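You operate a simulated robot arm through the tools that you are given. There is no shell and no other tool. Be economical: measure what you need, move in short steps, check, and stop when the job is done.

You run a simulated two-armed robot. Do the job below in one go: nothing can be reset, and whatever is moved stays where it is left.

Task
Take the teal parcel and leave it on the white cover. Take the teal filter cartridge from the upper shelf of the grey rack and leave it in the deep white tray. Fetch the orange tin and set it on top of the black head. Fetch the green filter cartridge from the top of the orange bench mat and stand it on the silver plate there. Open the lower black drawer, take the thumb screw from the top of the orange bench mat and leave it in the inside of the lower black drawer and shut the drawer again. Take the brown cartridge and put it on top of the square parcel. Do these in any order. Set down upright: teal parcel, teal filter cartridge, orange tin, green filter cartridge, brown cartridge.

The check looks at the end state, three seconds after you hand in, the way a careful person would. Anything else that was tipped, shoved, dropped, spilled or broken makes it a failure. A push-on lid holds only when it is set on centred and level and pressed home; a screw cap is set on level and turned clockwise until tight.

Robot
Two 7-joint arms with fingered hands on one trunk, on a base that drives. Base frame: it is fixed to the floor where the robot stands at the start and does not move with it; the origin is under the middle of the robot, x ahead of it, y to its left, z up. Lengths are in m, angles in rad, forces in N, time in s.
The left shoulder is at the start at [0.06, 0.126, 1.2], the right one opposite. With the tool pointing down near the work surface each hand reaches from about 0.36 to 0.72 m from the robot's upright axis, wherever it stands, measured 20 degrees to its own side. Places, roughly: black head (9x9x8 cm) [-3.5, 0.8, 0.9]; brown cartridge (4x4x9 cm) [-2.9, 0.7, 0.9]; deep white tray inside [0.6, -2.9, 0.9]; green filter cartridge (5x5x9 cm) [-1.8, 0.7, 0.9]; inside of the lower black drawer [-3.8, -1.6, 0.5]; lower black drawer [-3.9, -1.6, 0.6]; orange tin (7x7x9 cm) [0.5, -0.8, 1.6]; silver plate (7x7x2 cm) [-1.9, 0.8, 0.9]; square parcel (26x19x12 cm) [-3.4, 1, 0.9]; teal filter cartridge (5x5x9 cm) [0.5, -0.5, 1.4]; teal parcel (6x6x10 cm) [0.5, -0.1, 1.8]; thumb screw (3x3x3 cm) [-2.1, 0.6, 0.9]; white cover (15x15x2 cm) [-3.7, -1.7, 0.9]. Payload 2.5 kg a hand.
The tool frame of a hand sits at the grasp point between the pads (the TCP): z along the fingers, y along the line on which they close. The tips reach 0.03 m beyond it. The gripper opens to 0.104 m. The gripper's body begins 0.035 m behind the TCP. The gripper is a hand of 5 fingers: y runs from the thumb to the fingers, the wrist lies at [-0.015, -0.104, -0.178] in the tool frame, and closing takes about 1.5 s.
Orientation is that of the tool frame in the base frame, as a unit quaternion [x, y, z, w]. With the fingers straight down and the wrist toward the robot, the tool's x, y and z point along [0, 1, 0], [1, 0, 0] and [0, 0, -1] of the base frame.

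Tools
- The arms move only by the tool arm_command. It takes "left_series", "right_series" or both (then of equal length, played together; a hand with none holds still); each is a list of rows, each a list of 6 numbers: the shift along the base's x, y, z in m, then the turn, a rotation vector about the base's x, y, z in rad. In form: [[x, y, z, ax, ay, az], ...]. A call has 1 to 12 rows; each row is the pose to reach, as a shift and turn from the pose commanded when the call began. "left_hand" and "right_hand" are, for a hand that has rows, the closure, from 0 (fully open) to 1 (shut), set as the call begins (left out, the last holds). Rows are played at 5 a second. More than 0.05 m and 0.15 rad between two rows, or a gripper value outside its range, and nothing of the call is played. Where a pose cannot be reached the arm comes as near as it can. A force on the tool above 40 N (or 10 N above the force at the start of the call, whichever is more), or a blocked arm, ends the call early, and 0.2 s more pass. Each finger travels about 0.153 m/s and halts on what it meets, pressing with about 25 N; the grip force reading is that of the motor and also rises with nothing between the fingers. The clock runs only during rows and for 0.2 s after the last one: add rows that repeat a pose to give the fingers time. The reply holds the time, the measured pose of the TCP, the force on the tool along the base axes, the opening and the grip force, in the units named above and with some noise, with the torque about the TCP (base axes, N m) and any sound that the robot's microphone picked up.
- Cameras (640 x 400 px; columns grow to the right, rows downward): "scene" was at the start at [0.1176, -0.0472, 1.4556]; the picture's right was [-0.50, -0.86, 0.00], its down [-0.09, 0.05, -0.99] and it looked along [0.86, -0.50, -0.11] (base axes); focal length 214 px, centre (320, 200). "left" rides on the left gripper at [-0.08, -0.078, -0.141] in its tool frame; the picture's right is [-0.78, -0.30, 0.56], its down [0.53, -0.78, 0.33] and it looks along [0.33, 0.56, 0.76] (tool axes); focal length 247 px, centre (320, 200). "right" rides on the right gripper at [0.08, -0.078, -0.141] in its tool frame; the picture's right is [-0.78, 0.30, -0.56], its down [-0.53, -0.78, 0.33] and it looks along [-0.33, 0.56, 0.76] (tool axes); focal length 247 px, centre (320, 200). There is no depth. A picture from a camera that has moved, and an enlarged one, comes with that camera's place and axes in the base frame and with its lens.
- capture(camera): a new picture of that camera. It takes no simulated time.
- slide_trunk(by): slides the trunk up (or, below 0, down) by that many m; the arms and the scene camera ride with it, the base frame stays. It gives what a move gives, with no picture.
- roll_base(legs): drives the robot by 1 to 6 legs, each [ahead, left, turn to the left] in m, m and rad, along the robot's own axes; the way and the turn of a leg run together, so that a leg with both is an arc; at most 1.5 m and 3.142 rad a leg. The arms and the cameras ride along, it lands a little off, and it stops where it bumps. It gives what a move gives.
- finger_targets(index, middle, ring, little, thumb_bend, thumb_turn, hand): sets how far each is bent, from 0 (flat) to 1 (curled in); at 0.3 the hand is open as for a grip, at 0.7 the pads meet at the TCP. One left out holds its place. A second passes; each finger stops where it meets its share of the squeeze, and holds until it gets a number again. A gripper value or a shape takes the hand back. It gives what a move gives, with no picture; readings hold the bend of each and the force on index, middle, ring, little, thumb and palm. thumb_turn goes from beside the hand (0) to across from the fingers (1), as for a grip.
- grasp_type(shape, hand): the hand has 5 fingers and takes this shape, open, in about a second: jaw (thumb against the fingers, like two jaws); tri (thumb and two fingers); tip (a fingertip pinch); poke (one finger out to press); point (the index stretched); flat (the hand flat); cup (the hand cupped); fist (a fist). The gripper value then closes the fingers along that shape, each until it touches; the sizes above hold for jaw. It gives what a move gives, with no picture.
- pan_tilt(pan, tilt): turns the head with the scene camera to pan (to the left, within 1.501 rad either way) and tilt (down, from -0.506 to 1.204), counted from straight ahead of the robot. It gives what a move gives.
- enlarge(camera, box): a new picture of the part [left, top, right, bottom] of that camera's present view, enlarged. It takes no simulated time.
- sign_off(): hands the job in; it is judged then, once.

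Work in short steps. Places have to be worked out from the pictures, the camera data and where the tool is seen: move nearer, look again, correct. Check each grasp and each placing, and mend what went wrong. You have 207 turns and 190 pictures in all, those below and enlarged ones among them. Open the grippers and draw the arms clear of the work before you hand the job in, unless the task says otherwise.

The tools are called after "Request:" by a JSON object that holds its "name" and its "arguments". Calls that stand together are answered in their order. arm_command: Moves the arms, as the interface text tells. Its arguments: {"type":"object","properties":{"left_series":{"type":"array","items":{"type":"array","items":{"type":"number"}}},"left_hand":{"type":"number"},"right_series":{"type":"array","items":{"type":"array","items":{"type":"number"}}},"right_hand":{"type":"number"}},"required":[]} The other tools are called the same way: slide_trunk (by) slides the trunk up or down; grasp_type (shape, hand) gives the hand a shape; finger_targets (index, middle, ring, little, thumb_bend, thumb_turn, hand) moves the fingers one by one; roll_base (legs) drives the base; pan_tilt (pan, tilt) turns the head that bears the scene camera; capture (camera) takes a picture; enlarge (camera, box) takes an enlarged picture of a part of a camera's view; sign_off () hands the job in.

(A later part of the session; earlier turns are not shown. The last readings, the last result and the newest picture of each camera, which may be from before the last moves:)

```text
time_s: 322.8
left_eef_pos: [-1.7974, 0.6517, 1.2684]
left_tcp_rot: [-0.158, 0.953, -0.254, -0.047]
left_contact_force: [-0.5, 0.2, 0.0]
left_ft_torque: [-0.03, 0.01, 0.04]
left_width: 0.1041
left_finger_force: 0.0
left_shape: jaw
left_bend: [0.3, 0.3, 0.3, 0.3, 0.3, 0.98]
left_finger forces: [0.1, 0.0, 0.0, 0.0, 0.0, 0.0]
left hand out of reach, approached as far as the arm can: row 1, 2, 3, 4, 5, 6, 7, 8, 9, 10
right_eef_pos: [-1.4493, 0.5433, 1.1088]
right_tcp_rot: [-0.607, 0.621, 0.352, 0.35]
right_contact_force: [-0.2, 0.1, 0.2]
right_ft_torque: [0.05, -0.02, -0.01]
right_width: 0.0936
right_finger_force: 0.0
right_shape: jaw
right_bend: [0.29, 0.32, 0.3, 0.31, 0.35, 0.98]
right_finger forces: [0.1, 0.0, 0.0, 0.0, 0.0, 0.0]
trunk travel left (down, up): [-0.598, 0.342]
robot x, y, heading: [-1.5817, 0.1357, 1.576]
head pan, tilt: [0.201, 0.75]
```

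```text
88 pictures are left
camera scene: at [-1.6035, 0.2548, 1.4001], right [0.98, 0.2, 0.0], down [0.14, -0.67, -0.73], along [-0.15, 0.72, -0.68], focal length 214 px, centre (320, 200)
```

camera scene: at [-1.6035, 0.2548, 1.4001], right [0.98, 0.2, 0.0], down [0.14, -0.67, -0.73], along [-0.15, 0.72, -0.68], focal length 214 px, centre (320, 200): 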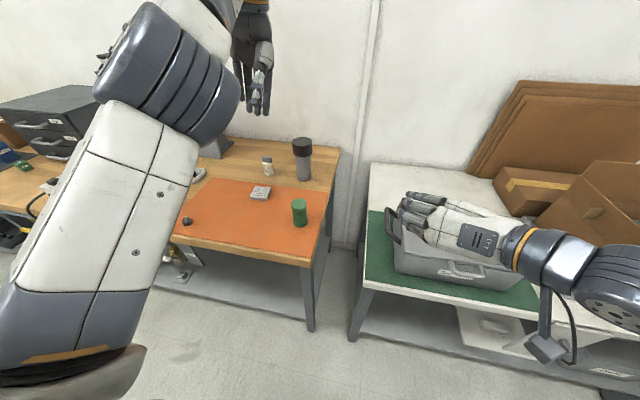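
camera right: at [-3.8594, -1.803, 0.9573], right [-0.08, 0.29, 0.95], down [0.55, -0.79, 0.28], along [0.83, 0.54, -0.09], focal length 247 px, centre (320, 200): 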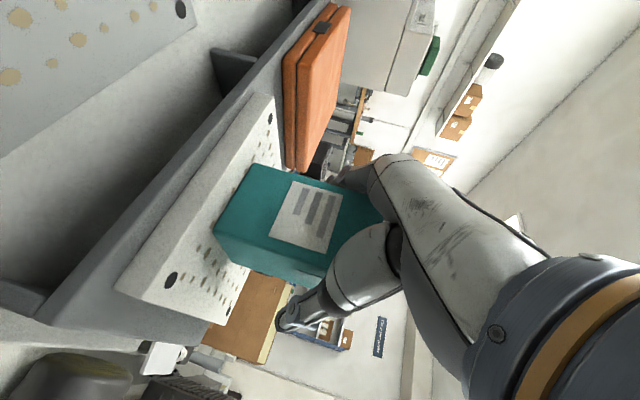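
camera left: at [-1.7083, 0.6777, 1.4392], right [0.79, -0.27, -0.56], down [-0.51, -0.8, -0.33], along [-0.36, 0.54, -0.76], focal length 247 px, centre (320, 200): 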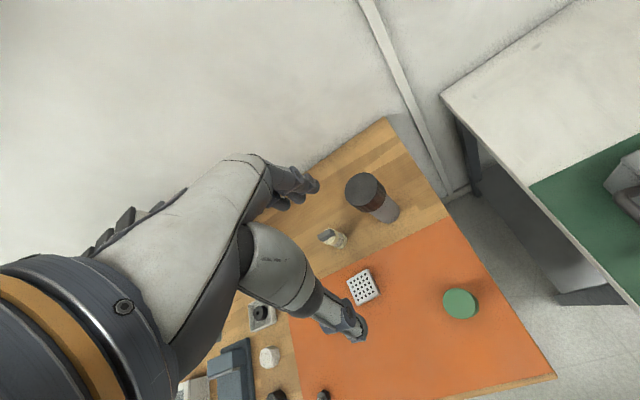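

Still straight. The elbow bows outward, so a clockwise yaw of the hand should bend it; I try that with an inward pull.

Request:
{"name": "arm_command", "arguments": {"left_series": [[0, -0.02, 0, 0, 0, -0.14], [0, -0.04, 0, 0, 0, -0.28], [0, -0.06, 0, 0, 0, -0.42], [0, -0.08, 0, 0, 0, -0.56], [0, -0.1, 0, 0, 0, -0.7], [0, -0.12, 0, 0, 0, -0.84], [0, -0.14, 0, 0, 0, -0.98], [0, -0.16, 0, 0, 0, -1.12]]}}

Request:
{"name": "capture", "arguments": {"camera": "scene"}}

```text
time_s: 324.6
left_eef_pos: [-1.7426, 0.6292, 1.3251]
left_tcp_rot: [0.372, 0.892, -0.19, -0.173]
left_contact_force: [0.9, -0.2, -0.2]
left_ft_torque: [-0.03, -0.01, 0.01]
left_width: 0.1038
left_finger_force: 0.1
left_shape: jaw
left_bend: [0.3, 0.3, 0.3, 0.3, 0.3, 0.97]
left_finger forces: [0.2, 0.0, 0.0, 0.0, 0.1, 0.0]
left hand out of reach, approached as far as the arm can: row 1, 2, 3, 4, 5, 6, 7, 8
right_eef_pos: [-1.4508, 0.5443, 1.1103]
right_tcp_rot: [-0.607, 0.621, 0.351, 0.35]
right_contact_force: [0.2, -0.4, 0.3]
right_ft_torque: [0.03, -0.05, 0.01]
right_width: 0.0934
right_finger_force: 0.1
right_shape: jaw
right_bend: [0.29, 0.32, 0.3, 0.31, 0.35, 0.98]
right_finger forces: [0.1, 0.0, 0.0, 0.1, 0.0, 0.0]
trunk travel left (down, up): [-0.598, 0.342]
robot x, y, heading: [-1.5858, 0.1319, 1.575]
head pan, tilt: [0.201, 0.75]
```

```text
87 pictures are left
camera scene: at [-1.6048, 0.2546, 1.4001], right [0.98, 0.2, 0.0], down [0.14, -0.67, -0.73], along [-0.15, 0.72, -0.68], focal length 214 px, centre (320, 200)
```

scene: 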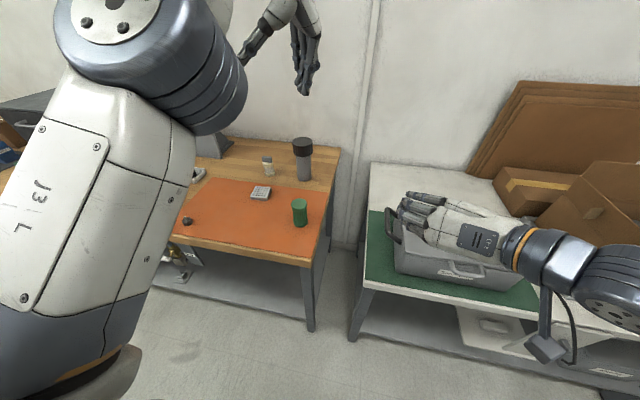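

The wrist-to-shoulder distance has shrunk: the elbow is bending now. Continue pulling in and down.

Request:
{"name": "arm_command", "arguments": {"left_series": [[0, -0.02, -0.03, 0, 0, 0], [0, -0.04, -0.06, 0, 0, 0], [0, -0.06, -0.09, 0, 0, 0], [0, -0.08, -0.12, 0, 0, 0], [0, -0.1, -0.15, 0, 0, 0]]}}

```text
time_s: 325.8
left_eef_pos: [-1.7362, 0.6366, 1.3142]
left_tcp_rot: [0.372, 0.891, -0.19, -0.175]
left_contact_force: [0.7, -0.9, 0.3]
left_ft_torque: [-0.01, -0.01, -0.01]
left_width: 0.1041
left_finger_force: 0.0
left_shape: jaw
left_bend: [0.3, 0.3, 0.3, 0.3, 0.3, 0.97]
left_finger forces: [0.0, 0.0, 0.0, 0.0, 0.0, 0.0]
left hand out of reach, approached as far as the arm can: row 1, 2, 3, 4, 5
right_eef_pos: [-1.4489, 0.5443, 1.1104]
right_tcp_rot: [-0.607, 0.621, 0.351, 0.35]
right_contact_force: [-0.9, 0.5, -0.1]
right_ft_torque: [0.02, 0.01, -0.02]
right_width: 0.0933
right_finger_force: 0.0
right_shape: jaw
right_bend: [0.29, 0.32, 0.3, 0.31, 0.35, 0.98]
right_finger forces: [0.1, 0.1, 0.0, 0.1, 0.0, 0.1]
trunk travel left (down, up): [-0.598, 0.342]
robot x, y, heading: [-1.5845, 0.1354, 1.574]
head pan, tilt: [0.201, 0.75]
```

Request:
{"name": "arm_command", "arguments": {"left_series": [[0.0045, -0.007, -0.027, 0.049, -0.045, 0.0965], [0.009, -0.014, -0.054, 0.098, -0.09, 0.193], [0.0135, -0.021, -0.081, 0.147, -0.135, 0.29], [0.018, -0.028, -0.108, 0.196, -0.18, 0.386], [0.0225, -0.035, -0.135, 0.245, -0.225, 0.4825], [0.027, -0.042, -0.162, 0.294, -0.27, 0.579], [0.0315, -0.049, -0.189, 0.343, -0.315, 0.6755], [0.036, -0.057, -0.214, 0.392, -0.36, 0.772], [0.036, -0.057, -0.214, 0.392, -0.36, 0.772], [0.036, -0.057, -0.214, 0.392, -0.36, 0.772]]}}

Request:
{"name": "capture", "arguments": {"camera": "scene"}}

```text
time_s: 328.0
left_eef_pos: [-1.7023, 0.5749, 1.0935]
left_tcp_rot: [-0.001, 1.0, 0.0, 0.0]
left_contact_force: [-0.3, 0.6, 0.7]
left_ft_torque: [0.02, 0.04, -0.01]
left_width: 0.1041
left_finger_force: 0.1
left_shape: jaw
left_bend: [0.3, 0.3, 0.3, 0.3, 0.3, 0.98]
left_finger forces: [0.0, 0.1, 0.0, 0.1, 0.0, 0.0]
left hand out of reach, approached as far as the arm can: row 1
right_eef_pos: [-1.4494, 0.5439, 1.1108]
right_tcp_rot: [-0.607, 0.62, 0.352, 0.35]
right_contact_force: [0.8, -0.1, -0.6]
right_ft_torque: [0.01, 0.01, -0.02]
right_width: 0.0936
right_finger_force: 0.0
right_shape: jaw
right_bend: [0.29, 0.32, 0.3, 0.31, 0.35, 0.98]
right_finger forces: [0.0, 0.1, 0.0, 0.0, 0.0, 0.1]
trunk travel left (down, up): [-0.598, 0.342]
robot x, y, heading: [-1.586, 0.1352, 1.577]
head pan, tilt: [0.201, 0.75]
```

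```text
86 pictures are left
camera scene: at [-1.6036, 0.2544, 1.4002], right [0.98, 0.2, 0.0], down [0.14, -0.67, -0.73], along [-0.15, 0.72, -0.68], focal length 214 px, centre (320, 200)
```

scene: 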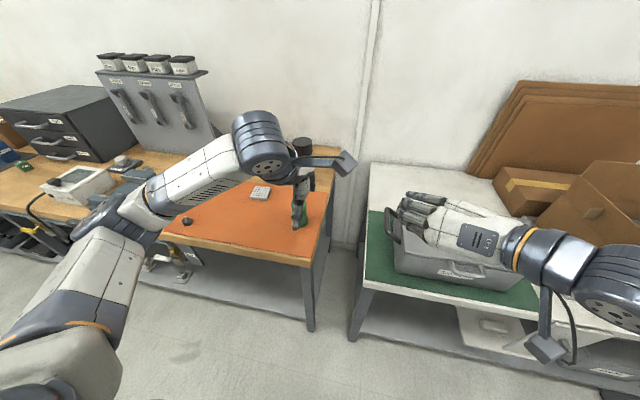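

Recovered — the arm is in a normal pose again. Now above the green cartridge.

Request:
{"name": "arm_command", "arguments": {"left_series": [[-0.015, 0.031, -0.01, 0, 0, 0], [-0.03, 0.062, -0.02, 0, 0, 0], [-0.045, 0.094, -0.035, 0, 0, 0], [-0.061, 0.125, -0.05, 0, 0, 0]]}}

Request:
{"name": "capture", "arguments": {"camera": "left"}}

Request:
{"name": "enlarge", "arguments": {"camera": "scene", "box": [230, 150, 390, 250]}}

```text
time_s: 329.0
left_eef_pos: [-1.7638, 0.6998, 1.0426]
left_tcp_rot: [-0.001, 1.0, 0.0, -0.002]
left_contact_force: [0.4, -0.1, -0.3]
left_ft_torque: [0.0, 0.03, 0.01]
left_width: 0.1042
left_finger_force: 0.1
left_shape: jaw
left_bend: [0.3, 0.3, 0.3, 0.3, 0.3, 0.98]
left_finger forces: [0.0, 0.0, 0.0, 0.1, 0.0, 0.1]
right_eef_pos: [-1.4498, 0.5443, 1.1106]
right_tcp_rot: [-0.607, 0.621, 0.352, 0.349]
right_contact_force: [-0.3, 0.1, 0.0]
right_ft_torque: [-0.03, -0.02, 0.01]
right_width: 0.0932
right_finger_force: 0.0
right_shape: jaw
right_bend: [0.29, 0.32, 0.3, 0.31, 0.35, 0.98]
right_finger forces: [0.0, 0.1, 0.1, 0.0, 0.0, 0.0]
trunk travel left (down, up): [-0.598, 0.342]
robot x, y, heading: [-1.5859, 0.1353, 1.576]
head pan, tilt: [0.201, 0.75]
```

```text
85 pictures are left
camera left: at [-1.6825, 0.6218, 1.1843], right [0.78, -0.3, -0.56], down [-0.53, -0.78, -0.33], along [-0.34, 0.56, -0.76], focal length 247 px, centre (320, 200)
```

left: 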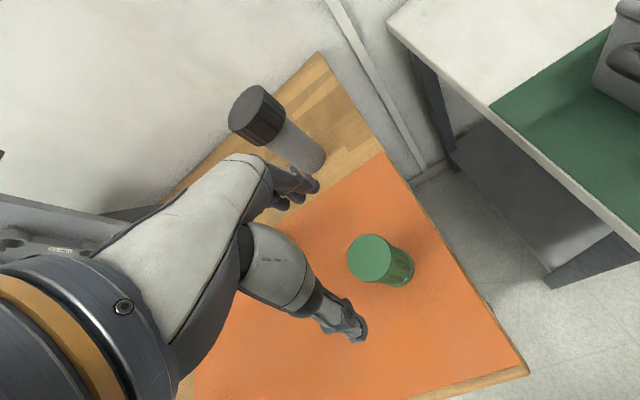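

```text
4.00 times, centred on (310, 200) of scene
camera zoom: at [-1.6036, 0.2547, 1.4001], right [0.98, 0.2, 0.0], down [0.14, -0.67, -0.73], along [-0.15, 0.72, -0.68], focal length 858 px, centre (360, 200)
```

zoom: 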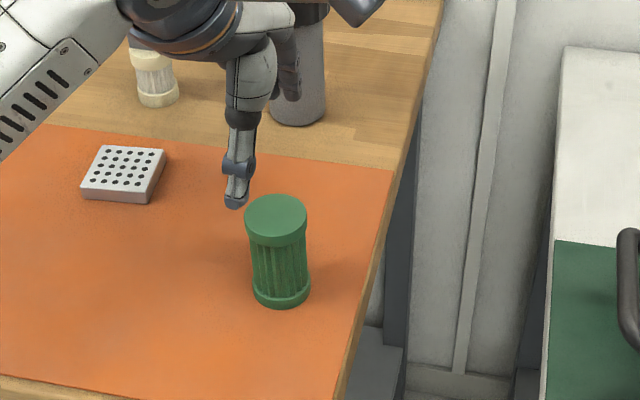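

Aligned: green cartridge at (-1.759, 0.699). Lower and close.

Request:
{"name": "arm_command", "arguments": {"left_series": [[0.004, 0, -0.03, 0, 0, 0], [0.004, 0, -0.07, 0, 0, 0], [0.004, 0, -0.1, 0, 0, 0], [0.004, 0, -0.114, 0, 0, 0]]}}

Request:
{"name": "capture", "arguments": {"camera": "left"}}

```text
time_s: 330.0
left_eef_pos: [-1.7585, 0.7002, 0.9286]
left_tcp_rot: [-0.001, 1.0, 0.0, -0.001]
left_contact_force: [-0.6, 0.3, -0.7]
left_ft_torque: [0.0, -0.01, 0.01]
left_width: 0.1041
left_finger_force: 0.1
left_shape: jaw
left_bend: [0.3, 0.3, 0.3, 0.3, 0.3, 0.98]
left_finger forces: [0.1, 0.0, 0.0, 0.0, 0.0, 0.1]
right_eef_pos: [-1.45, 0.5448, 1.11]
right_tcp_rot: [-0.607, 0.62, 0.352, 0.351]
right_contact_force: [-0.1, -0.6, -0.3]
right_ft_torque: [-0.03, -0.01, -0.01]
right_width: 0.0935
right_finger_force: 0.0
right_shape: jaw
right_bend: [0.29, 0.32, 0.3, 0.31, 0.35, 0.98]
right_finger forces: [0.1, 0.1, 0.0, 0.0, 0.0, 0.0]
trunk travel left (down, up): [-0.598, 0.342]
robot x, y, heading: [-1.5843, 0.1337, 1.575]
head pan, tilt: [0.201, 0.75]
```

```text
83 pictures are left
camera left: at [-1.6784, 0.6226, 1.0703], right [0.78, -0.3, -0.56], down [-0.53, -0.78, -0.33], along [-0.34, 0.55, -0.76], focal length 247 px, centre (320, 200)
```

left: 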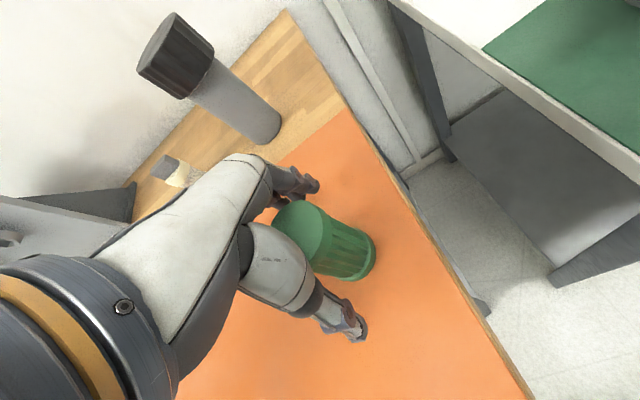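

Request:
{"name": "arm_command", "arguments": {"left_series": [[0, 0, 0, 0, 0, 0], [0, 0, 0, 0, 0, 0], [0, 0, 0, 0, 0, 0], [0, 0, 0, 0, 0, 0], [0, 0, 0, 0, 0, 0], [0, 0, 0, 0, 0, 0], [0, 0, 0, 0, 0, 0], [0, 0, 0, 0, 0, 0]], "left_hand": 1}}

Request:
{"name": "arm_command", "arguments": {"left_series": [[0, 0, 0.02, 0, 0, 0], [0, 0, 0.05, 0, 0, 0], [0, 0, 0.09, 0, 0, 0], [0, 0, 0.11, 0, 0, 0]]}}

Request:
{"name": "capture", "arguments": {"camera": "left"}}

Request:
{"name": "enlarge", "arguments": {"camera": "scene", "box": [230, 150, 390, 250]}}

```text
time_s: 331.8
left_eef_pos: [-1.7585, 0.6993, 0.9286]
left_tcp_rot: [-0.001, 1.0, 0.0, 0.0]
left_contact_force: [0.4, -0.7, 0.3]
left_ft_torque: [-0.02, 0.0, 0.03]
left_width: 0.039
left_finger_force: 24.7
left_shape: jaw
left_bend: [0.74, 0.49, 0.52, 0.49, 0.74, 1.0]
left_finger forces: [11.0, 9.1, 0.1, 0.1, 21.2, 0.1]
right_eef_pos: [-1.4505, 0.5429, 1.1094]
right_tcp_rot: [-0.607, 0.62, 0.353, 0.349]
right_contact_force: [-0.9, -0.3, -0.1]
right_ft_torque: [0.01, 0.02, -0.01]
right_width: 0.0934
right_finger_force: 0.1
right_shape: jaw
right_bend: [0.29, 0.32, 0.3, 0.31, 0.35, 0.98]
right_finger forces: [0.1, 0.0, 0.0, 0.0, 0.0, 0.0]
trunk travel left (down, up): [-0.598, 0.342]
robot x, y, heading: [-1.5825, 0.1374, 1.577]
head pan, tilt: [0.201, 0.75]
```

```text
time_s: 332.8
left_eef_pos: [-1.7589, 0.7013, 1.0372]
left_tcp_rot: [-0.001, 1.0, 0.0, -0.001]
left_contact_force: [-0.2, -1.4, -1.4]
left_ft_torque: [0.01, 0.02, -0.03]
left_width: 0.0387
left_finger_force: 25.1
left_shape: jaw
left_bend: [0.74, 0.49, 0.52, 0.49, 0.74, 1.0]
left_finger forces: [11.0, 9.1, 0.1, 0.0, 21.1, 0.0]
right_eef_pos: [-1.4499, 0.5429, 1.1102]
right_tcp_rot: [-0.607, 0.62, 0.353, 0.349]
right_contact_force: [-0.4, 0.6, -0.3]
right_ft_torque: [0.01, -0.03, 0.0]
right_width: 0.0935
right_finger_force: 0.1
right_shape: jaw
right_bend: [0.29, 0.32, 0.3, 0.31, 0.35, 0.98]
right_finger forces: [0.0, 0.0, 0.1, 0.0, 0.0, 0.1]
trunk travel left (down, up): [-0.598, 0.342]
robot x, y, heading: [-1.5863, 0.1341, 1.571]
head pan, tilt: [0.201, 0.75]
```

```text
82 pictures are left
camera left: at [-1.6788, 0.6233, 1.1796], right [0.78, -0.3, -0.56], down [-0.53, -0.78, -0.33], along [-0.34, 0.55, -0.76], focal length 247 px, centre (320, 200)
```

left: 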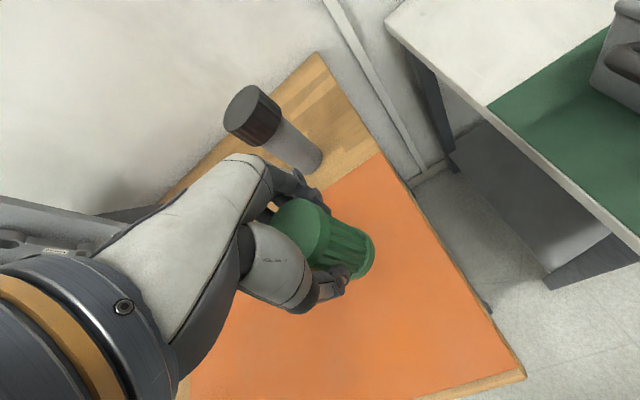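

```text
4.00 times, centred on (310, 200) of scene
camera zoom: at [-1.6035, 0.2544, 1.4001], right [0.98, 0.2, 0.0], down [0.14, -0.67, -0.73], along [-0.15, 0.72, -0.68], focal length 858 px, centre (360, 200)
```

zoom: 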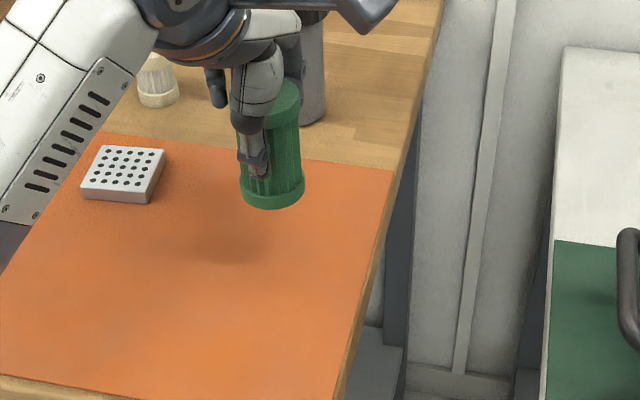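

Held. Plate centre at (-1.940, 0.794). I move the base left 0.18 and ahead 0.095 so the cartridge comes over the plate.

Request:
{"name": "roll_base", "arguments": {"legs": [[0, 0.18, 0], [0.095, 0, 0]]}}

Request:
{"name": "capture", "arguments": {"camera": "left"}}

Request:
{"name": "enlarge", "arguments": {"camera": "scene", "box": [200, 100, 360, 200]}}

```text
time_s: 335.0
left_eef_pos: [-1.9426, 0.796, 1.0369]
left_tcp_rot: [0.0, 1.0, -0.001, -0.001]
left_contact_force: [-0.6, 0.4, -0.1]
left_ft_torque: [-0.01, -0.03, 0.0]
left_width: 0.0386
left_finger_force: 24.9
left_shape: jaw
left_bend: [0.74, 0.49, 0.52, 0.49, 0.74, 1.0]
left_finger forces: [11.1, 9.2, 0.0, 0.0, 21.2, 0.1]
right_eef_pos: [-1.6335, 0.64, 1.11]
right_tcp_rot: [-0.607, 0.62, 0.351, 0.35]
right_contact_force: [0.1, 0.6, -0.1]
right_ft_torque: [0.01, 0.01, 0.0]
right_width: 0.0937
right_finger_force: 0.0
right_shape: jaw
right_bend: [0.29, 0.32, 0.3, 0.31, 0.35, 0.98]
right_finger forces: [0.0, 0.0, 0.0, 0.0, 0.1, 0.1]
trunk travel left (down, up): [-0.598, 0.342]
robot x, y, heading: [-1.7648, 0.2297, 1.572]
head pan, tilt: [0.201, 0.75]
```

```text
80 pictures are left
camera left: at [-1.8622, 0.7193, 1.1786], right [0.78, -0.3, -0.56], down [-0.53, -0.78, -0.33], along [-0.34, 0.55, -0.76], focal length 247 px, centre (320, 200)
```

left: 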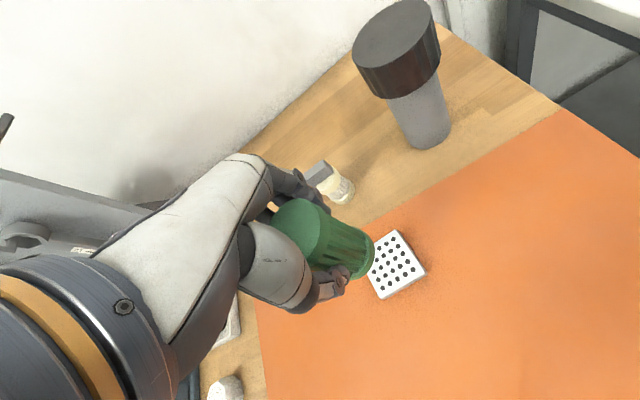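

```text
4.00 times, centred on (280, 150) of scene
camera zoom: at [-1.7868, 0.3506, 1.4], right [0.98, 0.2, 0.0], down [0.14, -0.67, -0.73], along [-0.15, 0.72, -0.68], focal length 858 px, centre (480, 400)
```

zoom: 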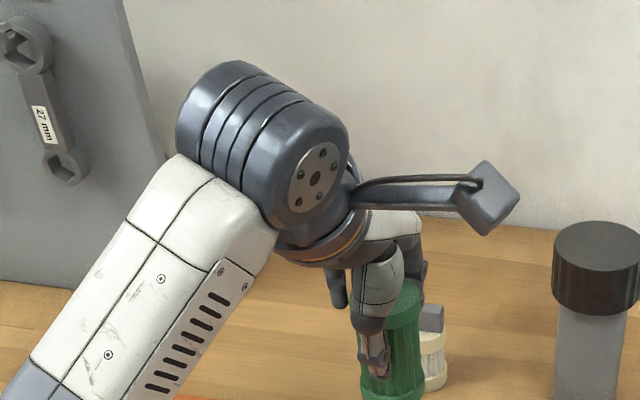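

Cartridge is over the plate within a few mm. Lower it.

Request:
{"name": "arm_command", "arguments": {"left_series": [[0.004, 0.001, -0.03, 0, 0, 0], [0.004, 0.001, -0.06, 0, 0, 0], [0.004, 0.001, -0.076, 0, 0, 0], [0.004, 0.001, -0.08, 0, 0, 0]]}}

Request:
{"name": "capture", "arguments": {"camera": "left"}}

Request:
{"name": "enlarge", "arguments": {"camera": "scene", "box": [200, 130, 360, 230]}}

```text
time_s: 336.0
left_eef_pos: [-1.9386, 0.7968, 0.9574]
left_tcp_rot: [-0.001, 1.0, 0.0, 0.0]
left_contact_force: [0.2, 0.4, -0.5]
left_ft_torque: [-0.05, -0.01, -0.01]
left_width: 0.0389
left_finger_force: 24.9
left_shape: jaw
left_bend: [0.74, 0.49, 0.52, 0.49, 0.74, 1.0]
left_finger forces: [11.1, 9.2, 0.1, 0.1, 21.1, 0.0]
right_eef_pos: [-1.633, 0.6387, 1.1099]
right_tcp_rot: [-0.607, 0.621, 0.352, 0.35]
right_contact_force: [0.1, -0.2, 0.8]
right_ft_torque: [0.02, -0.01, 0.04]
right_width: 0.0937
right_finger_force: 0.1
right_shape: jaw
right_bend: [0.29, 0.32, 0.3, 0.31, 0.35, 0.98]
right_finger forces: [0.0, 0.1, 0.0, 0.0, 0.0, 0.0]
trunk travel left (down, up): [-0.598, 0.342]
robot x, y, heading: [-1.767, 0.2267, 1.578]
head pan, tilt: [0.201, 0.75]
```

```text
78 pictures are left
camera left: at [-1.8575, 0.72, 1.0992], right [0.78, -0.29, -0.56], down [-0.53, -0.78, -0.33], along [-0.34, 0.56, -0.76], focal length 247 px, centre (320, 200)
```

left: 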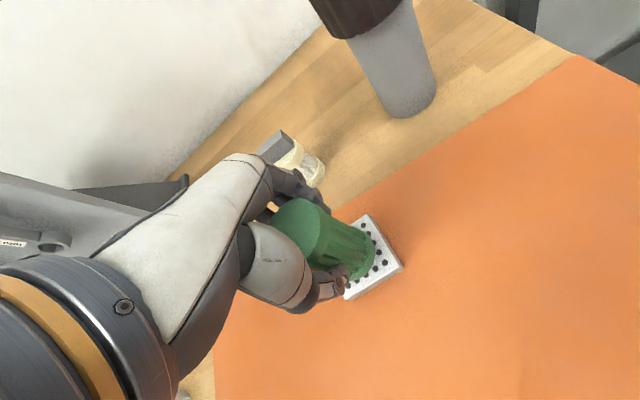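

```text
4.00 times, centred on (280, 180) of scene
camera zoom: at [-1.7868, 0.3496, 1.4002], right [0.98, 0.2, 0.0], down [0.14, -0.67, -0.73], along [-0.15, 0.72, -0.68], focal length 858 px, centre (480, 280)
```

zoom: 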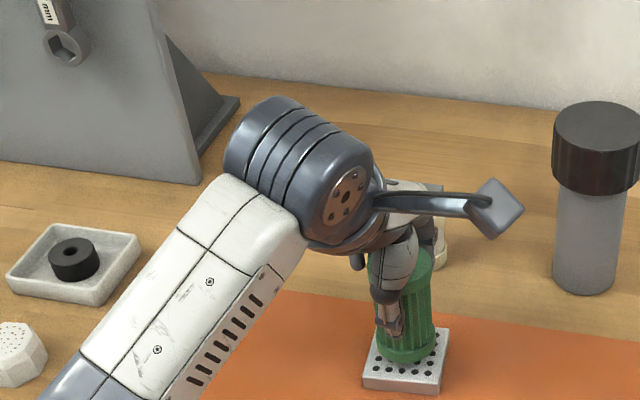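

Centred. Lower in small steps to contact.

Request:
{"name": "arm_command", "arguments": {"left_series": [[0, 0, -0.003, 0, 0, 0], [0, 0, -0.006, 0, 0, 0], [0, 0, -0.009, 0, 0, 0]]}}

```text
time_s: 336.8
left_eef_pos: [-1.9395, 0.7976, 0.9482]
left_tcp_rot: [-0.001, 1.0, 0.001, -0.001]
left_contact_force: [0.5, -0.3, 0.3]
left_ft_torque: [0.03, 0.07, 0.02]
left_width: 0.0387
left_finger_force: 25.4
left_shape: jaw
left_bend: [0.74, 0.49, 0.52, 0.49, 0.74, 1.0]
left_finger forces: [11.1, 9.2, 0.1, 0.0, 21.2, 0.0]
right_eef_pos: [-1.6335, 0.6402, 1.11]
right_tcp_rot: [-0.606, 0.622, 0.352, 0.35]
right_contact_force: [0.4, 1.4, 0.7]
right_ft_torque: [-0.02, 0.0, -0.03]
right_width: 0.0934
right_finger_force: 0.1
right_shape: jaw
right_bend: [0.29, 0.32, 0.3, 0.31, 0.35, 0.98]
right_finger forces: [0.0, 0.0, 0.1, 0.1, 0.1, 0.0]
trunk travel left (down, up): [-0.598, 0.342]
robot x, y, heading: [-1.7684, 0.2311, 1.57]
head pan, tilt: [0.201, 0.75]
```

Request:
{"name": "arm_command", "arguments": {"left_series": [[0, 0, -0.003, 0, 0, 0], [0, 0, -0.005, 0, 0, 0]]}}

```text
time_s: 337.4
left_eef_pos: [-1.9385, 0.798, 0.9434]
left_tcp_rot: [-0.001, 1.0, 0.0, 0.0]
left_contact_force: [0.3, 0.4, 2.9]
left_ft_torque: [0.06, 0.01, -0.02]
left_width: 0.0385
left_finger_force: 25.3
left_shape: jaw
left_bend: [0.74, 0.49, 0.52, 0.49, 0.74, 1.0]
left_finger forces: [11.0, 9.1, 0.0, 0.0, 21.5, 0.0]
right_eef_pos: [-1.6329, 0.6388, 1.1112]
right_tcp_rot: [-0.607, 0.621, 0.352, 0.35]
right_contact_force: [0.0, -0.5, -0.8]
right_ft_torque: [-0.02, -0.02, -0.01]
right_width: 0.0937
right_finger_force: 0.0
right_shape: jaw
right_bend: [0.29, 0.32, 0.3, 0.31, 0.35, 0.98]
right_finger forces: [0.0, 0.0, 0.1, 0.1, 0.1, 0.0]
trunk travel left (down, up): [-0.598, 0.342]
robot x, y, heading: [-1.7714, 0.2279, 1.577]
head pan, tilt: [0.201, 0.75]
```

Contact (≈3–4 N). Open and lift away straight up.

Request:
{"name": "arm_command", "arguments": {"left_series": [[0, 0, 0, 0, 0, 0], [0, 0, 0, 0, 0, 0], [0, 0, 0, 0, 0, 0], [0, 0, 0, 0, 0, 0], [0, 0, 0, 0, 0, 0], [0, 0, 0, 0, 0, 0]], "left_hand": 0.05}}

Request:
{"name": "arm_command", "arguments": {"left_series": [[0, 0, 0.03, 0, 0, 0], [0, 0, 0.07, 0, 0, 0], [0, 0, 0.11, 0, 0, 0], [0, -0.04, 0.13, 0, 0, 0], [0, -0.08, 0.13, 0, 0, 0], [0, -0.12, 0.13, 0, 0, 0], [0, -0.16, 0.12, 0, 0, 0]]}}

Request:
{"name": "enlarge", "arguments": {"camera": "scene", "box": [180, 120, 360, 232]}}

```text
time_s: 338.8
left_eef_pos: [-1.9386, 0.7969, 0.9428]
left_tcp_rot: [-0.001, 1.0, 0.0, -0.001]
left_contact_force: [-0.2, 0.6, -0.2]
left_ft_torque: [0.02, -0.02, 0.01]
left_width: 0.0985
left_finger_force: 0.1
left_shape: jaw
left_bend: [0.32, 0.31, 0.3, 0.31, 0.31, 0.98]
left_finger forces: [0.1, 0.0, 0.0, 0.1, 0.0, 0.0]
right_eef_pos: [-1.6333, 0.6378, 1.1095]
right_tcp_rot: [-0.607, 0.621, 0.352, 0.35]
right_contact_force: [-0.3, 0.6, 0.3]
right_ft_torque: [0.0, 0.0, -0.01]
right_width: 0.0935
right_finger_force: 0.1
right_shape: jaw
right_bend: [0.29, 0.32, 0.3, 0.31, 0.35, 0.98]
right_finger forces: [0.1, 0.1, 0.1, 0.1, 0.0, 0.0]
trunk travel left (down, up): [-0.598, 0.342]
robot x, y, heading: [-1.769, 0.2314, 1.576]
head pan, tilt: [0.201, 0.75]
```

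```text
time_s: 340.4
left_eef_pos: [-1.9385, 0.6389, 1.0636]
left_tcp_rot: [-0.001, 1.0, -0.001, 0.0]
left_contact_force: [-0.7, -0.4, -0.2]
left_ft_torque: [0.05, 0.02, 0.01]
left_width: 0.0983
left_finger_force: 0.2
left_shape: jaw
left_bend: [0.32, 0.31, 0.3, 0.31, 0.31, 0.98]
left_finger forces: [0.1, 0.1, 0.0, 0.0, 0.1, 0.0]
right_eef_pos: [-1.633, 0.6389, 1.1093]
right_tcp_rot: [-0.607, 0.621, 0.352, 0.35]
right_contact_force: [-0.1, -0.1, 0.3]
right_ft_torque: [0.0, 0.02, -0.03]
right_width: 0.0935
right_finger_force: 0.0
right_shape: jaw
right_bend: [0.29, 0.32, 0.3, 0.31, 0.35, 0.98]
right_finger forces: [0.1, 0.0, 0.1, 0.0, 0.0, 0.0]
trunk travel left (down, up): [-0.598, 0.342]
robot x, y, heading: [-1.7679, 0.2276, 1.569]
head pan, tilt: [0.201, 0.75]
```

```text
3.56 times, centred on (270, 176) of scene
camera zoom: at [-1.7868, 0.3492, 1.4002], right [0.98, 0.2, 0.0], down [0.14, -0.67, -0.73], along [-0.15, 0.72, -0.68], focal length 763 px, centre (498, 285)
```

zoom: 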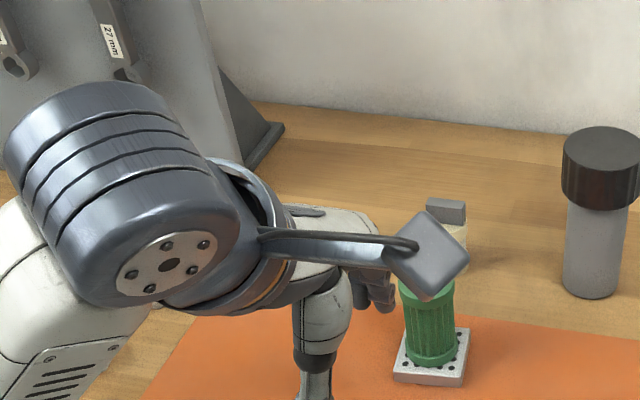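

The green cartridge stands on the plate. Next the thumb screw: strafe left so the left hand is above it.

Request:
{"name": "roll_base", "arguments": {"legs": [[0, 0.185, 0]]}}

Request:
{"name": "capture", "arguments": {"camera": "left"}}

Request:
{"name": "pan_tilt", "arguments": {"pan": 0.2, "tilt": 0.95}}

Request:
{"name": "capture", "arguments": {"camera": "scene"}}

```text
time_s: 342.0
left_eef_pos: [-2.1226, 0.6385, 1.0645]
left_tcp_rot: [0.0, 1.0, 0.0, 0.0]
left_contact_force: [-0.2, -0.2, 0.7]
left_ft_torque: [0.0, 0.0, 0.01]
left_width: 0.0981
left_finger_force: 0.0
left_shape: jaw
left_bend: [0.32, 0.31, 0.3, 0.31, 0.31, 0.98]
left_finger forces: [0.1, 0.1, 0.0, 0.0, 0.0, 0.0]
right_eef_pos: [-1.8181, 0.6384, 1.1103]
right_tcp_rot: [-0.606, 0.621, 0.352, 0.35]
right_contact_force: [-1.1, 0.8, -0.5]
right_ft_torque: [0.05, -0.06, -0.04]
right_width: 0.0937
right_finger_force: 0.1
right_shape: jaw
right_bend: [0.29, 0.32, 0.3, 0.31, 0.35, 0.98]
right_finger forces: [0.1, 0.0, 0.0, 0.1, 0.0, 0.0]
trunk travel left (down, up): [-0.598, 0.342]
robot x, y, heading: [-1.948, 0.2324, 1.575]
head pan, tilt: [0.201, 0.75]
```

```text
75 pictures are left
camera left: at [-2.0436, 0.5608, 1.2058], right [0.78, -0.3, -0.56], down [-0.53, -0.78, -0.33], along [-0.33, 0.56, -0.76], focal length 247 px, centre (320, 200)
```

left: 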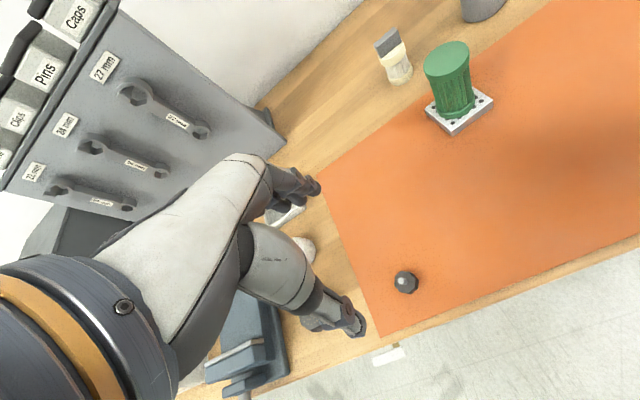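

```text
time_s: 342.7
left_eef_pos: [-2.1225, 0.6385, 1.0639]
left_tcp_rot: [0.0, 1.0, 0.0, -0.001]
left_contact_force: [-0.2, 0.0, 0.2]
left_ft_torque: [0.01, 0.0, 0.0]
left_width: 0.0984
left_finger_force: 0.1
left_shape: jaw
left_bend: [0.32, 0.31, 0.3, 0.31, 0.31, 0.98]
left_finger forces: [0.1, 0.0, 0.0, 0.1, 0.0, 0.0]
right_eef_pos: [-1.8172, 0.6367, 1.1106]
right_tcp_rot: [-0.606, 0.621, 0.352, 0.35]
right_contact_force: [-0.3, -1.0, -0.1]
right_ft_torque: [-0.01, 0.0, 0.01]
right_width: 0.0935
right_finger_force: 0.0
right_shape: jaw
right_bend: [0.29, 0.32, 0.3, 0.31, 0.35, 0.98]
right_finger forces: [0.0, 0.1, 0.0, 0.0, 0.0, 0.1]
trunk travel left (down, up): [-0.598, 0.342]
robot x, y, heading: [-1.9503, 0.2314, 1.573]
head pan, tilt: [0.201, 0.949]
```

```text
74 pictures are left
camera scene: at [-1.9689, 0.3391, 1.3847], right [0.98, 0.2, 0.0], down [0.16, -0.8, -0.58], along [-0.12, 0.57, -0.81], focal length 214 px, centre (320, 200)
```

scene: 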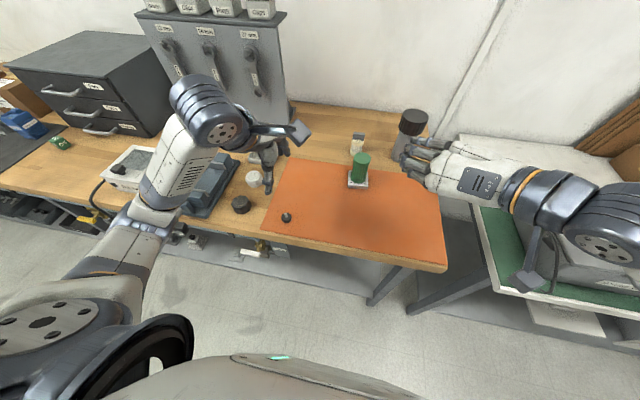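

Screw centre at (-2.121, 0.622). Move over it and lower to z≈0.95 first.

Request:
{"name": "arm_command", "arguments": {"left_series": [[0.0015, -0.016, -0.03, 0, 0, 0], [0.0015, -0.016, -0.07, 0, 0, 0], [0.0015, -0.016, -0.114, 0, 0, 0]]}}

Request:
{"name": "capture", "arguments": {"camera": "left"}}

Request:
{"name": "enlarge", "arguments": {"camera": "scene", "box": [206, 150, 366, 250]}}

```text
time_s: 343.5
left_eef_pos: [-2.1195, 0.6221, 0.9511]
left_tcp_rot: [0.0, 1.0, 0.001, -0.001]
left_contact_force: [-0.1, 0.6, 0.2]
left_ft_torque: [0.01, 0.02, 0.01]
left_width: 0.0987
left_finger_force: 0.1
left_shape: jaw
left_bend: [0.32, 0.31, 0.3, 0.31, 0.31, 0.98]
left_finger forces: [0.0, 0.1, 0.0, 0.0, 0.1, 0.1]
right_eef_pos: [-1.8169, 0.6378, 1.1101]
right_tcp_rot: [-0.606, 0.621, 0.352, 0.35]
right_contact_force: [0.9, -0.6, 0.4]
right_ft_torque: [0.0, 0.0, -0.01]
right_width: 0.0935
right_finger_force: 0.1
right_shape: jaw
right_bend: [0.29, 0.32, 0.3, 0.31, 0.35, 0.98]
right_finger forces: [0.0, 0.0, 0.0, 0.0, 0.0, 0.1]
trunk travel left (down, up): [-0.598, 0.342]
robot x, y, heading: [-1.9502, 0.23, 1.574]
head pan, tilt: [0.201, 0.949]
```

```text
73 pictures are left
camera left: at [-2.0401, 0.5439, 1.0929], right [0.78, -0.3, -0.56], down [-0.54, -0.78, -0.33], along [-0.33, 0.56, -0.76], focal length 247 px, centre (320, 200)
```

left: 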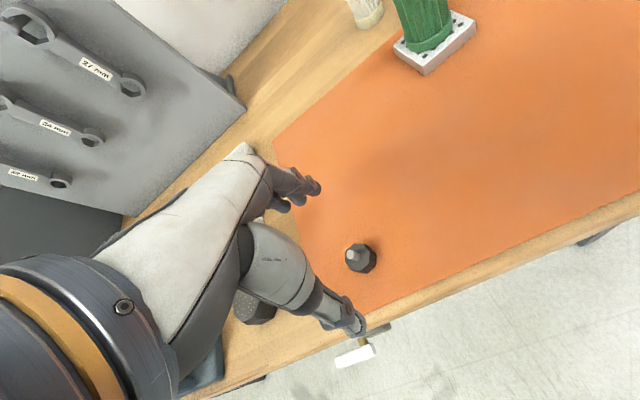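

```text
4.00 times, centred on (286, 200) of scene
camera zoom: at [-1.969, 0.339, 1.3847], right [0.98, 0.2, 0.0], down [0.16, -0.8, -0.58], along [-0.12, 0.57, -0.81], focal length 858 px, centre (456, 200)
```

zoom: 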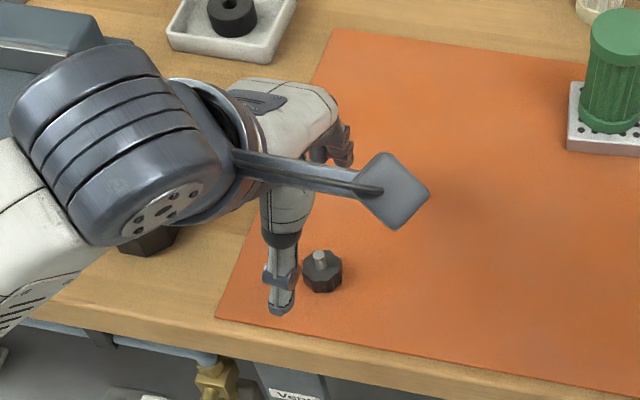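

Aligned. Lower so the fingertips are just above the mat, then close.

Request:
{"name": "arm_command", "arguments": {"left_series": [[0, -0.001, -0.03, 0, 0, 0], [0, -0.001, -0.045, 0, 0, 0], [0, -0.001, -0.053, 0, 0, 0]]}}

Request:
{"name": "capture", "arguments": {"camera": "left"}}

```text
time_s: 344.3
left_eef_pos: [-2.1211, 0.6215, 0.8978]
left_tcp_rot: [0.0, 1.0, 0.0, -0.001]
left_contact_force: [-0.1, 0.4, 0.0]
left_ft_torque: [-0.02, 0.01, -0.02]
left_width: 0.0985
left_finger_force: 0.0
left_shape: jaw
left_bend: [0.32, 0.31, 0.3, 0.31, 0.31, 0.98]
left_finger forces: [0.0, 0.0, 0.0, 0.0, 0.0, 0.1]
right_eef_pos: [-1.8163, 0.6377, 1.1104]
right_tcp_rot: [-0.607, 0.621, 0.351, 0.35]
right_contact_force: [-0.1, -0.4, -0.7]
right_ft_torque: [-0.02, -0.01, -0.02]
right_width: 0.0936
right_finger_force: 0.1
right_shape: jaw
right_bend: [0.29, 0.32, 0.3, 0.31, 0.35, 0.98]
right_finger forces: [0.1, 0.0, 0.0, 0.0, 0.0, 0.0]
trunk travel left (down, up): [-0.598, 0.342]
robot x, y, heading: [-1.9525, 0.2297, 1.578]
head pan, tilt: [0.201, 0.949]
```

```text
71 pictures are left
camera left: at [-2.0408, 0.5431, 1.0389], right [0.78, -0.3, -0.56], down [-0.54, -0.78, -0.33], along [-0.33, 0.56, -0.76], focal length 247 px, centre (320, 200)
```

left: 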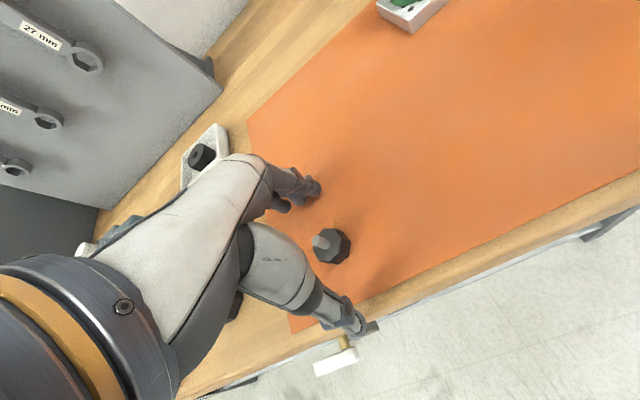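

Request:
{"name": "arm_command", "arguments": {"left_series": [[0, 0, -0.004, 0, 0, 0], [0, 0, -0.004, 0, 0, 0], [0, 0, -0.004, 0, 0, 0], [0, 0, -0.004, 0, 0, 0], [0, 0, -0.004, 0, 0, 0], [0, 0, -0.004, 0, 0, 0], [0, 0, -0.004, 0, 0, 0], [0, 0, -0.004, 0, 0, 0], [0, 0, -0.004, 0, 0, 0]], "left_hand": 1}}

Request:
{"name": "capture", "arguments": {"camera": "left"}}

```text
time_s: 346.3
left_eef_pos: [-2.1207, 0.6215, 0.894]
left_tcp_rot: [0.001, 1.0, 0.0, -0.001]
left_contact_force: [-1.9, -1.3, 4.7]
left_ft_torque: [0.04, -0.02, 0.06]
left_width: 0.015
left_finger_force: 25.5
left_shape: jaw
left_bend: [0.73, 0.7, 0.7, 0.7, 0.77, 1.0]
left_finger forces: [20.1, 0.0, 0.1, 0.0, 18.2, 0.0]
right_eef_pos: [-1.8161, 0.6388, 1.1106]
right_tcp_rot: [-0.606, 0.621, 0.352, 0.35]
right_contact_force: [-0.6, -0.7, 0.2]
right_ft_torque: [-0.01, -0.02, 0.01]
right_width: 0.0934
right_finger_force: 0.2
right_shape: jaw
right_bend: [0.29, 0.32, 0.3, 0.31, 0.35, 0.98]
right_finger forces: [0.0, 0.0, 0.1, 0.0, 0.0, 0.1]
trunk travel left (down, up): [-0.598, 0.342]
robot x, y, heading: [-1.9521, 0.2282, 1.569]
head pan, tilt: [0.201, 0.949]
```

```text
70 pictures are left
camera left: at [-2.0409, 0.5432, 1.0355], right [0.78, -0.3, -0.56], down [-0.53, -0.78, -0.33], along [-0.34, 0.56, -0.76], focal length 247 px, centre (320, 200)
```

left: 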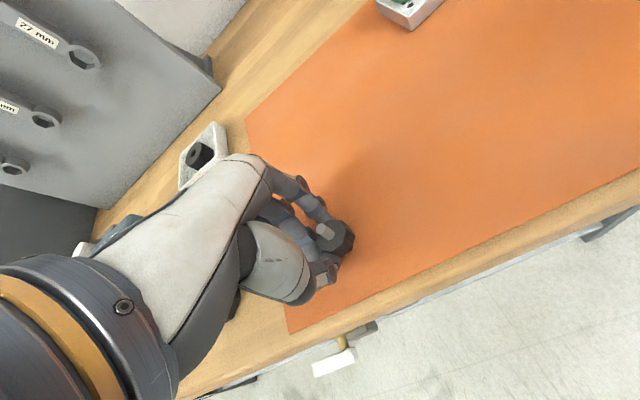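

Index and thumb hold something. Lift and check.

Request:
{"name": "arm_command", "arguments": {"left_series": [[0, 0, 0.02, 0, 0, 0], [0, 0, 0.05, 0, 0, 0], [0, 0, 0.09, 0, 0, 0], [0, 0, 0.13, 0, 0, 0]]}}

Request:
{"name": "enlarge", "arguments": {"camera": "left", "box": [220, 140, 420, 265]}}

Request:
{"name": "enlarge", "arguments": {"camera": "scene", "box": [206, 130, 366, 230]}}

```text
time_s: 347.3
left_eef_pos: [-2.1243, 0.6196, 1.0241]
left_tcp_rot: [0.001, 1.0, 0.0, -0.001]
left_contact_force: [-0.4, 0.4, -0.1]
left_ft_torque: [-0.02, 0.0, 0.02]
left_width: 0.0145
left_finger_force: 25.5
left_shape: jaw
left_bend: [0.73, 0.7, 0.7, 0.7, 0.77, 1.0]
left_finger forces: [14.8, 0.0, 0.1, 0.0, 17.4, 0.0]
right_eef_pos: [-1.8159, 0.6381, 1.1106]
right_tcp_rot: [-0.606, 0.622, 0.352, 0.35]
right_contact_force: [0.3, -1.3, 0.7]
right_ft_torque: [0.01, 0.0, 0.0]
right_width: 0.0935
right_finger_force: 0.1
right_shape: jaw
right_bend: [0.29, 0.32, 0.3, 0.31, 0.35, 0.98]
right_finger forces: [0.1, 0.0, 0.0, 0.0, 0.1, 0.0]
trunk travel left (down, up): [-0.598, 0.342]
robot x, y, heading: [-1.9484, 0.2289, 1.573]
head pan, tilt: [0.201, 0.949]
```

```text
3.20 times, centred on (320, 202) of left
camera zoom: at [-2.0433, 0.5418, 1.1656], right [0.78, -0.3, -0.56], down [-0.54, -0.78, -0.33], along [-0.34, 0.55, -0.76], focal length 790 px, centre (320, 192)
```

zoom: 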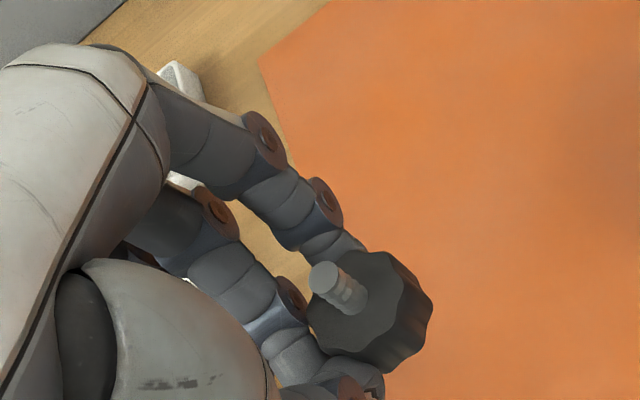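

```text
4.00 times, centred on (286, 180) of scene
camera zoom: at [-1.9687, 0.3392, 1.3846], right [0.98, 0.2, 0.0], down [0.16, -0.8, -0.58], along [-0.12, 0.57, -0.81], focal length 858 px, centre (456, 280)
```

zoom: 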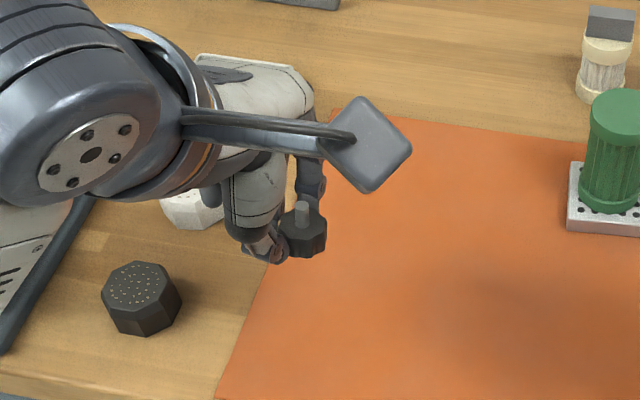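

The screw is held, but pinched near its edge. I set it back down and regrasp about 9 mm further east for a safer grip.

Request:
{"name": "arm_command", "arguments": {"left_series": [[0, 0, -0.04, 0, 0, 0], [0, 0, -0.08, 0, 0, 0], [0, 0, -0.115, 0, 0, 0], [0, 0, -0.125, 0, 0, 0], [0, 0, -0.128, 0, 0, 0]]}}

Request:
{"name": "arm_command", "arguments": {"left_series": [[0, 0, 0, 0, 0, 0], [0, 0, 0, 0, 0, 0], [0, 0, 0, 0, 0, 0], [0, 0, 0, 0, 0, 0], [0, 0, 0, 0, 0, 0], [0.009, 0, 0, 0, 0, 0]], "left_hand": 0.35}}

Request:
{"name": "enlarge", "arguments": {"camera": "left", "box": [220, 160, 420, 285]}}

```text
time_s: 348.5
left_eef_pos: [-2.1219, 0.6221, 0.8948]
left_tcp_rot: [0.0, 1.0, -0.002, 0.0]
left_contact_force: [0.1, -0.4, -0.7]
left_ft_torque: [-0.01, 0.0, 0.02]
left_width: 0.0139
left_finger_force: 25.3
left_shape: jaw
left_bend: [0.73, 0.7, 0.7, 0.7, 0.77, 1.0]
left_finger forces: [14.7, 0.1, 0.1, 0.1, 17.4, 0.0]
right_eef_pos: [-1.8162, 0.6382, 1.1099]
right_tcp_rot: [-0.606, 0.621, 0.352, 0.35]
right_contact_force: [0.4, 0.6, -0.2]
right_ft_torque: [-0.01, 0.02, 0.03]
right_width: 0.0933
right_finger_force: 0.0
right_shape: jaw
right_bend: [0.29, 0.32, 0.3, 0.31, 0.35, 0.98]
right_finger forces: [0.0, 0.0, 0.1, 0.0, 0.0, 0.1]
trunk travel left (down, up): [-0.598, 0.342]
robot x, y, heading: [-1.9527, 0.2292, 1.574]
head pan, tilt: [0.201, 0.949]
```

```text
time_s: 349.9
left_eef_pos: [-2.1118, 0.6219, 0.8947]
left_tcp_rot: [0.0, 1.0, 0.0, -0.001]
left_contact_force: [0.5, -0.1, -0.5]
left_ft_torque: [0.01, 0.03, -0.01]
left_width: 0.0674
left_finger_force: 0.0
left_shape: jaw
left_bend: [0.28, 0.39, 0.36, 0.36, 0.62, 1.0]
left_finger forces: [0.1, 0.0, 0.0, 0.1, 0.0, 0.0]
right_eef_pos: [-1.8179, 0.6373, 1.1102]
right_tcp_rot: [-0.606, 0.621, 0.351, 0.351]
right_contact_force: [-0.5, 0.4, 0.9]
right_ft_torque: [-0.01, 0.03, -0.03]
right_width: 0.0935
right_finger_force: 0.1
right_shape: jaw
right_bend: [0.29, 0.32, 0.3, 0.31, 0.35, 0.98]
right_finger forces: [0.0, 0.0, 0.0, 0.0, 0.0, 0.1]
trunk travel left (down, up): [-0.598, 0.342]
robot x, y, heading: [-1.9531, 0.225, 1.57]
head pan, tilt: [0.201, 0.949]
```

```text
3.20 times, centred on (320, 222) of left
camera zoom: at [-2.0324, 0.5437, 1.0362], right [0.78, -0.3, -0.56], down [-0.53, -0.78, -0.33], along [-0.34, 0.56, -0.76], focal length 790 px, centre (320, 128)
```

zoom: 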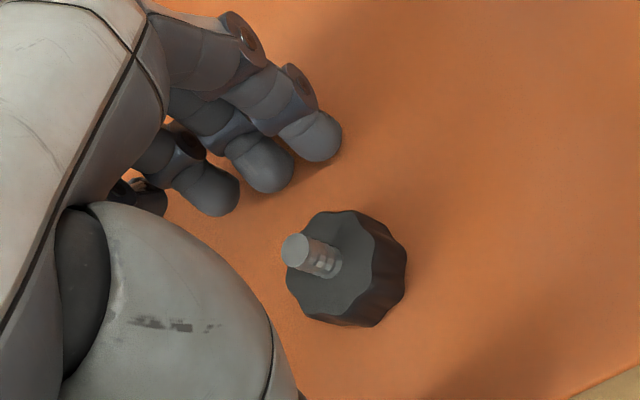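

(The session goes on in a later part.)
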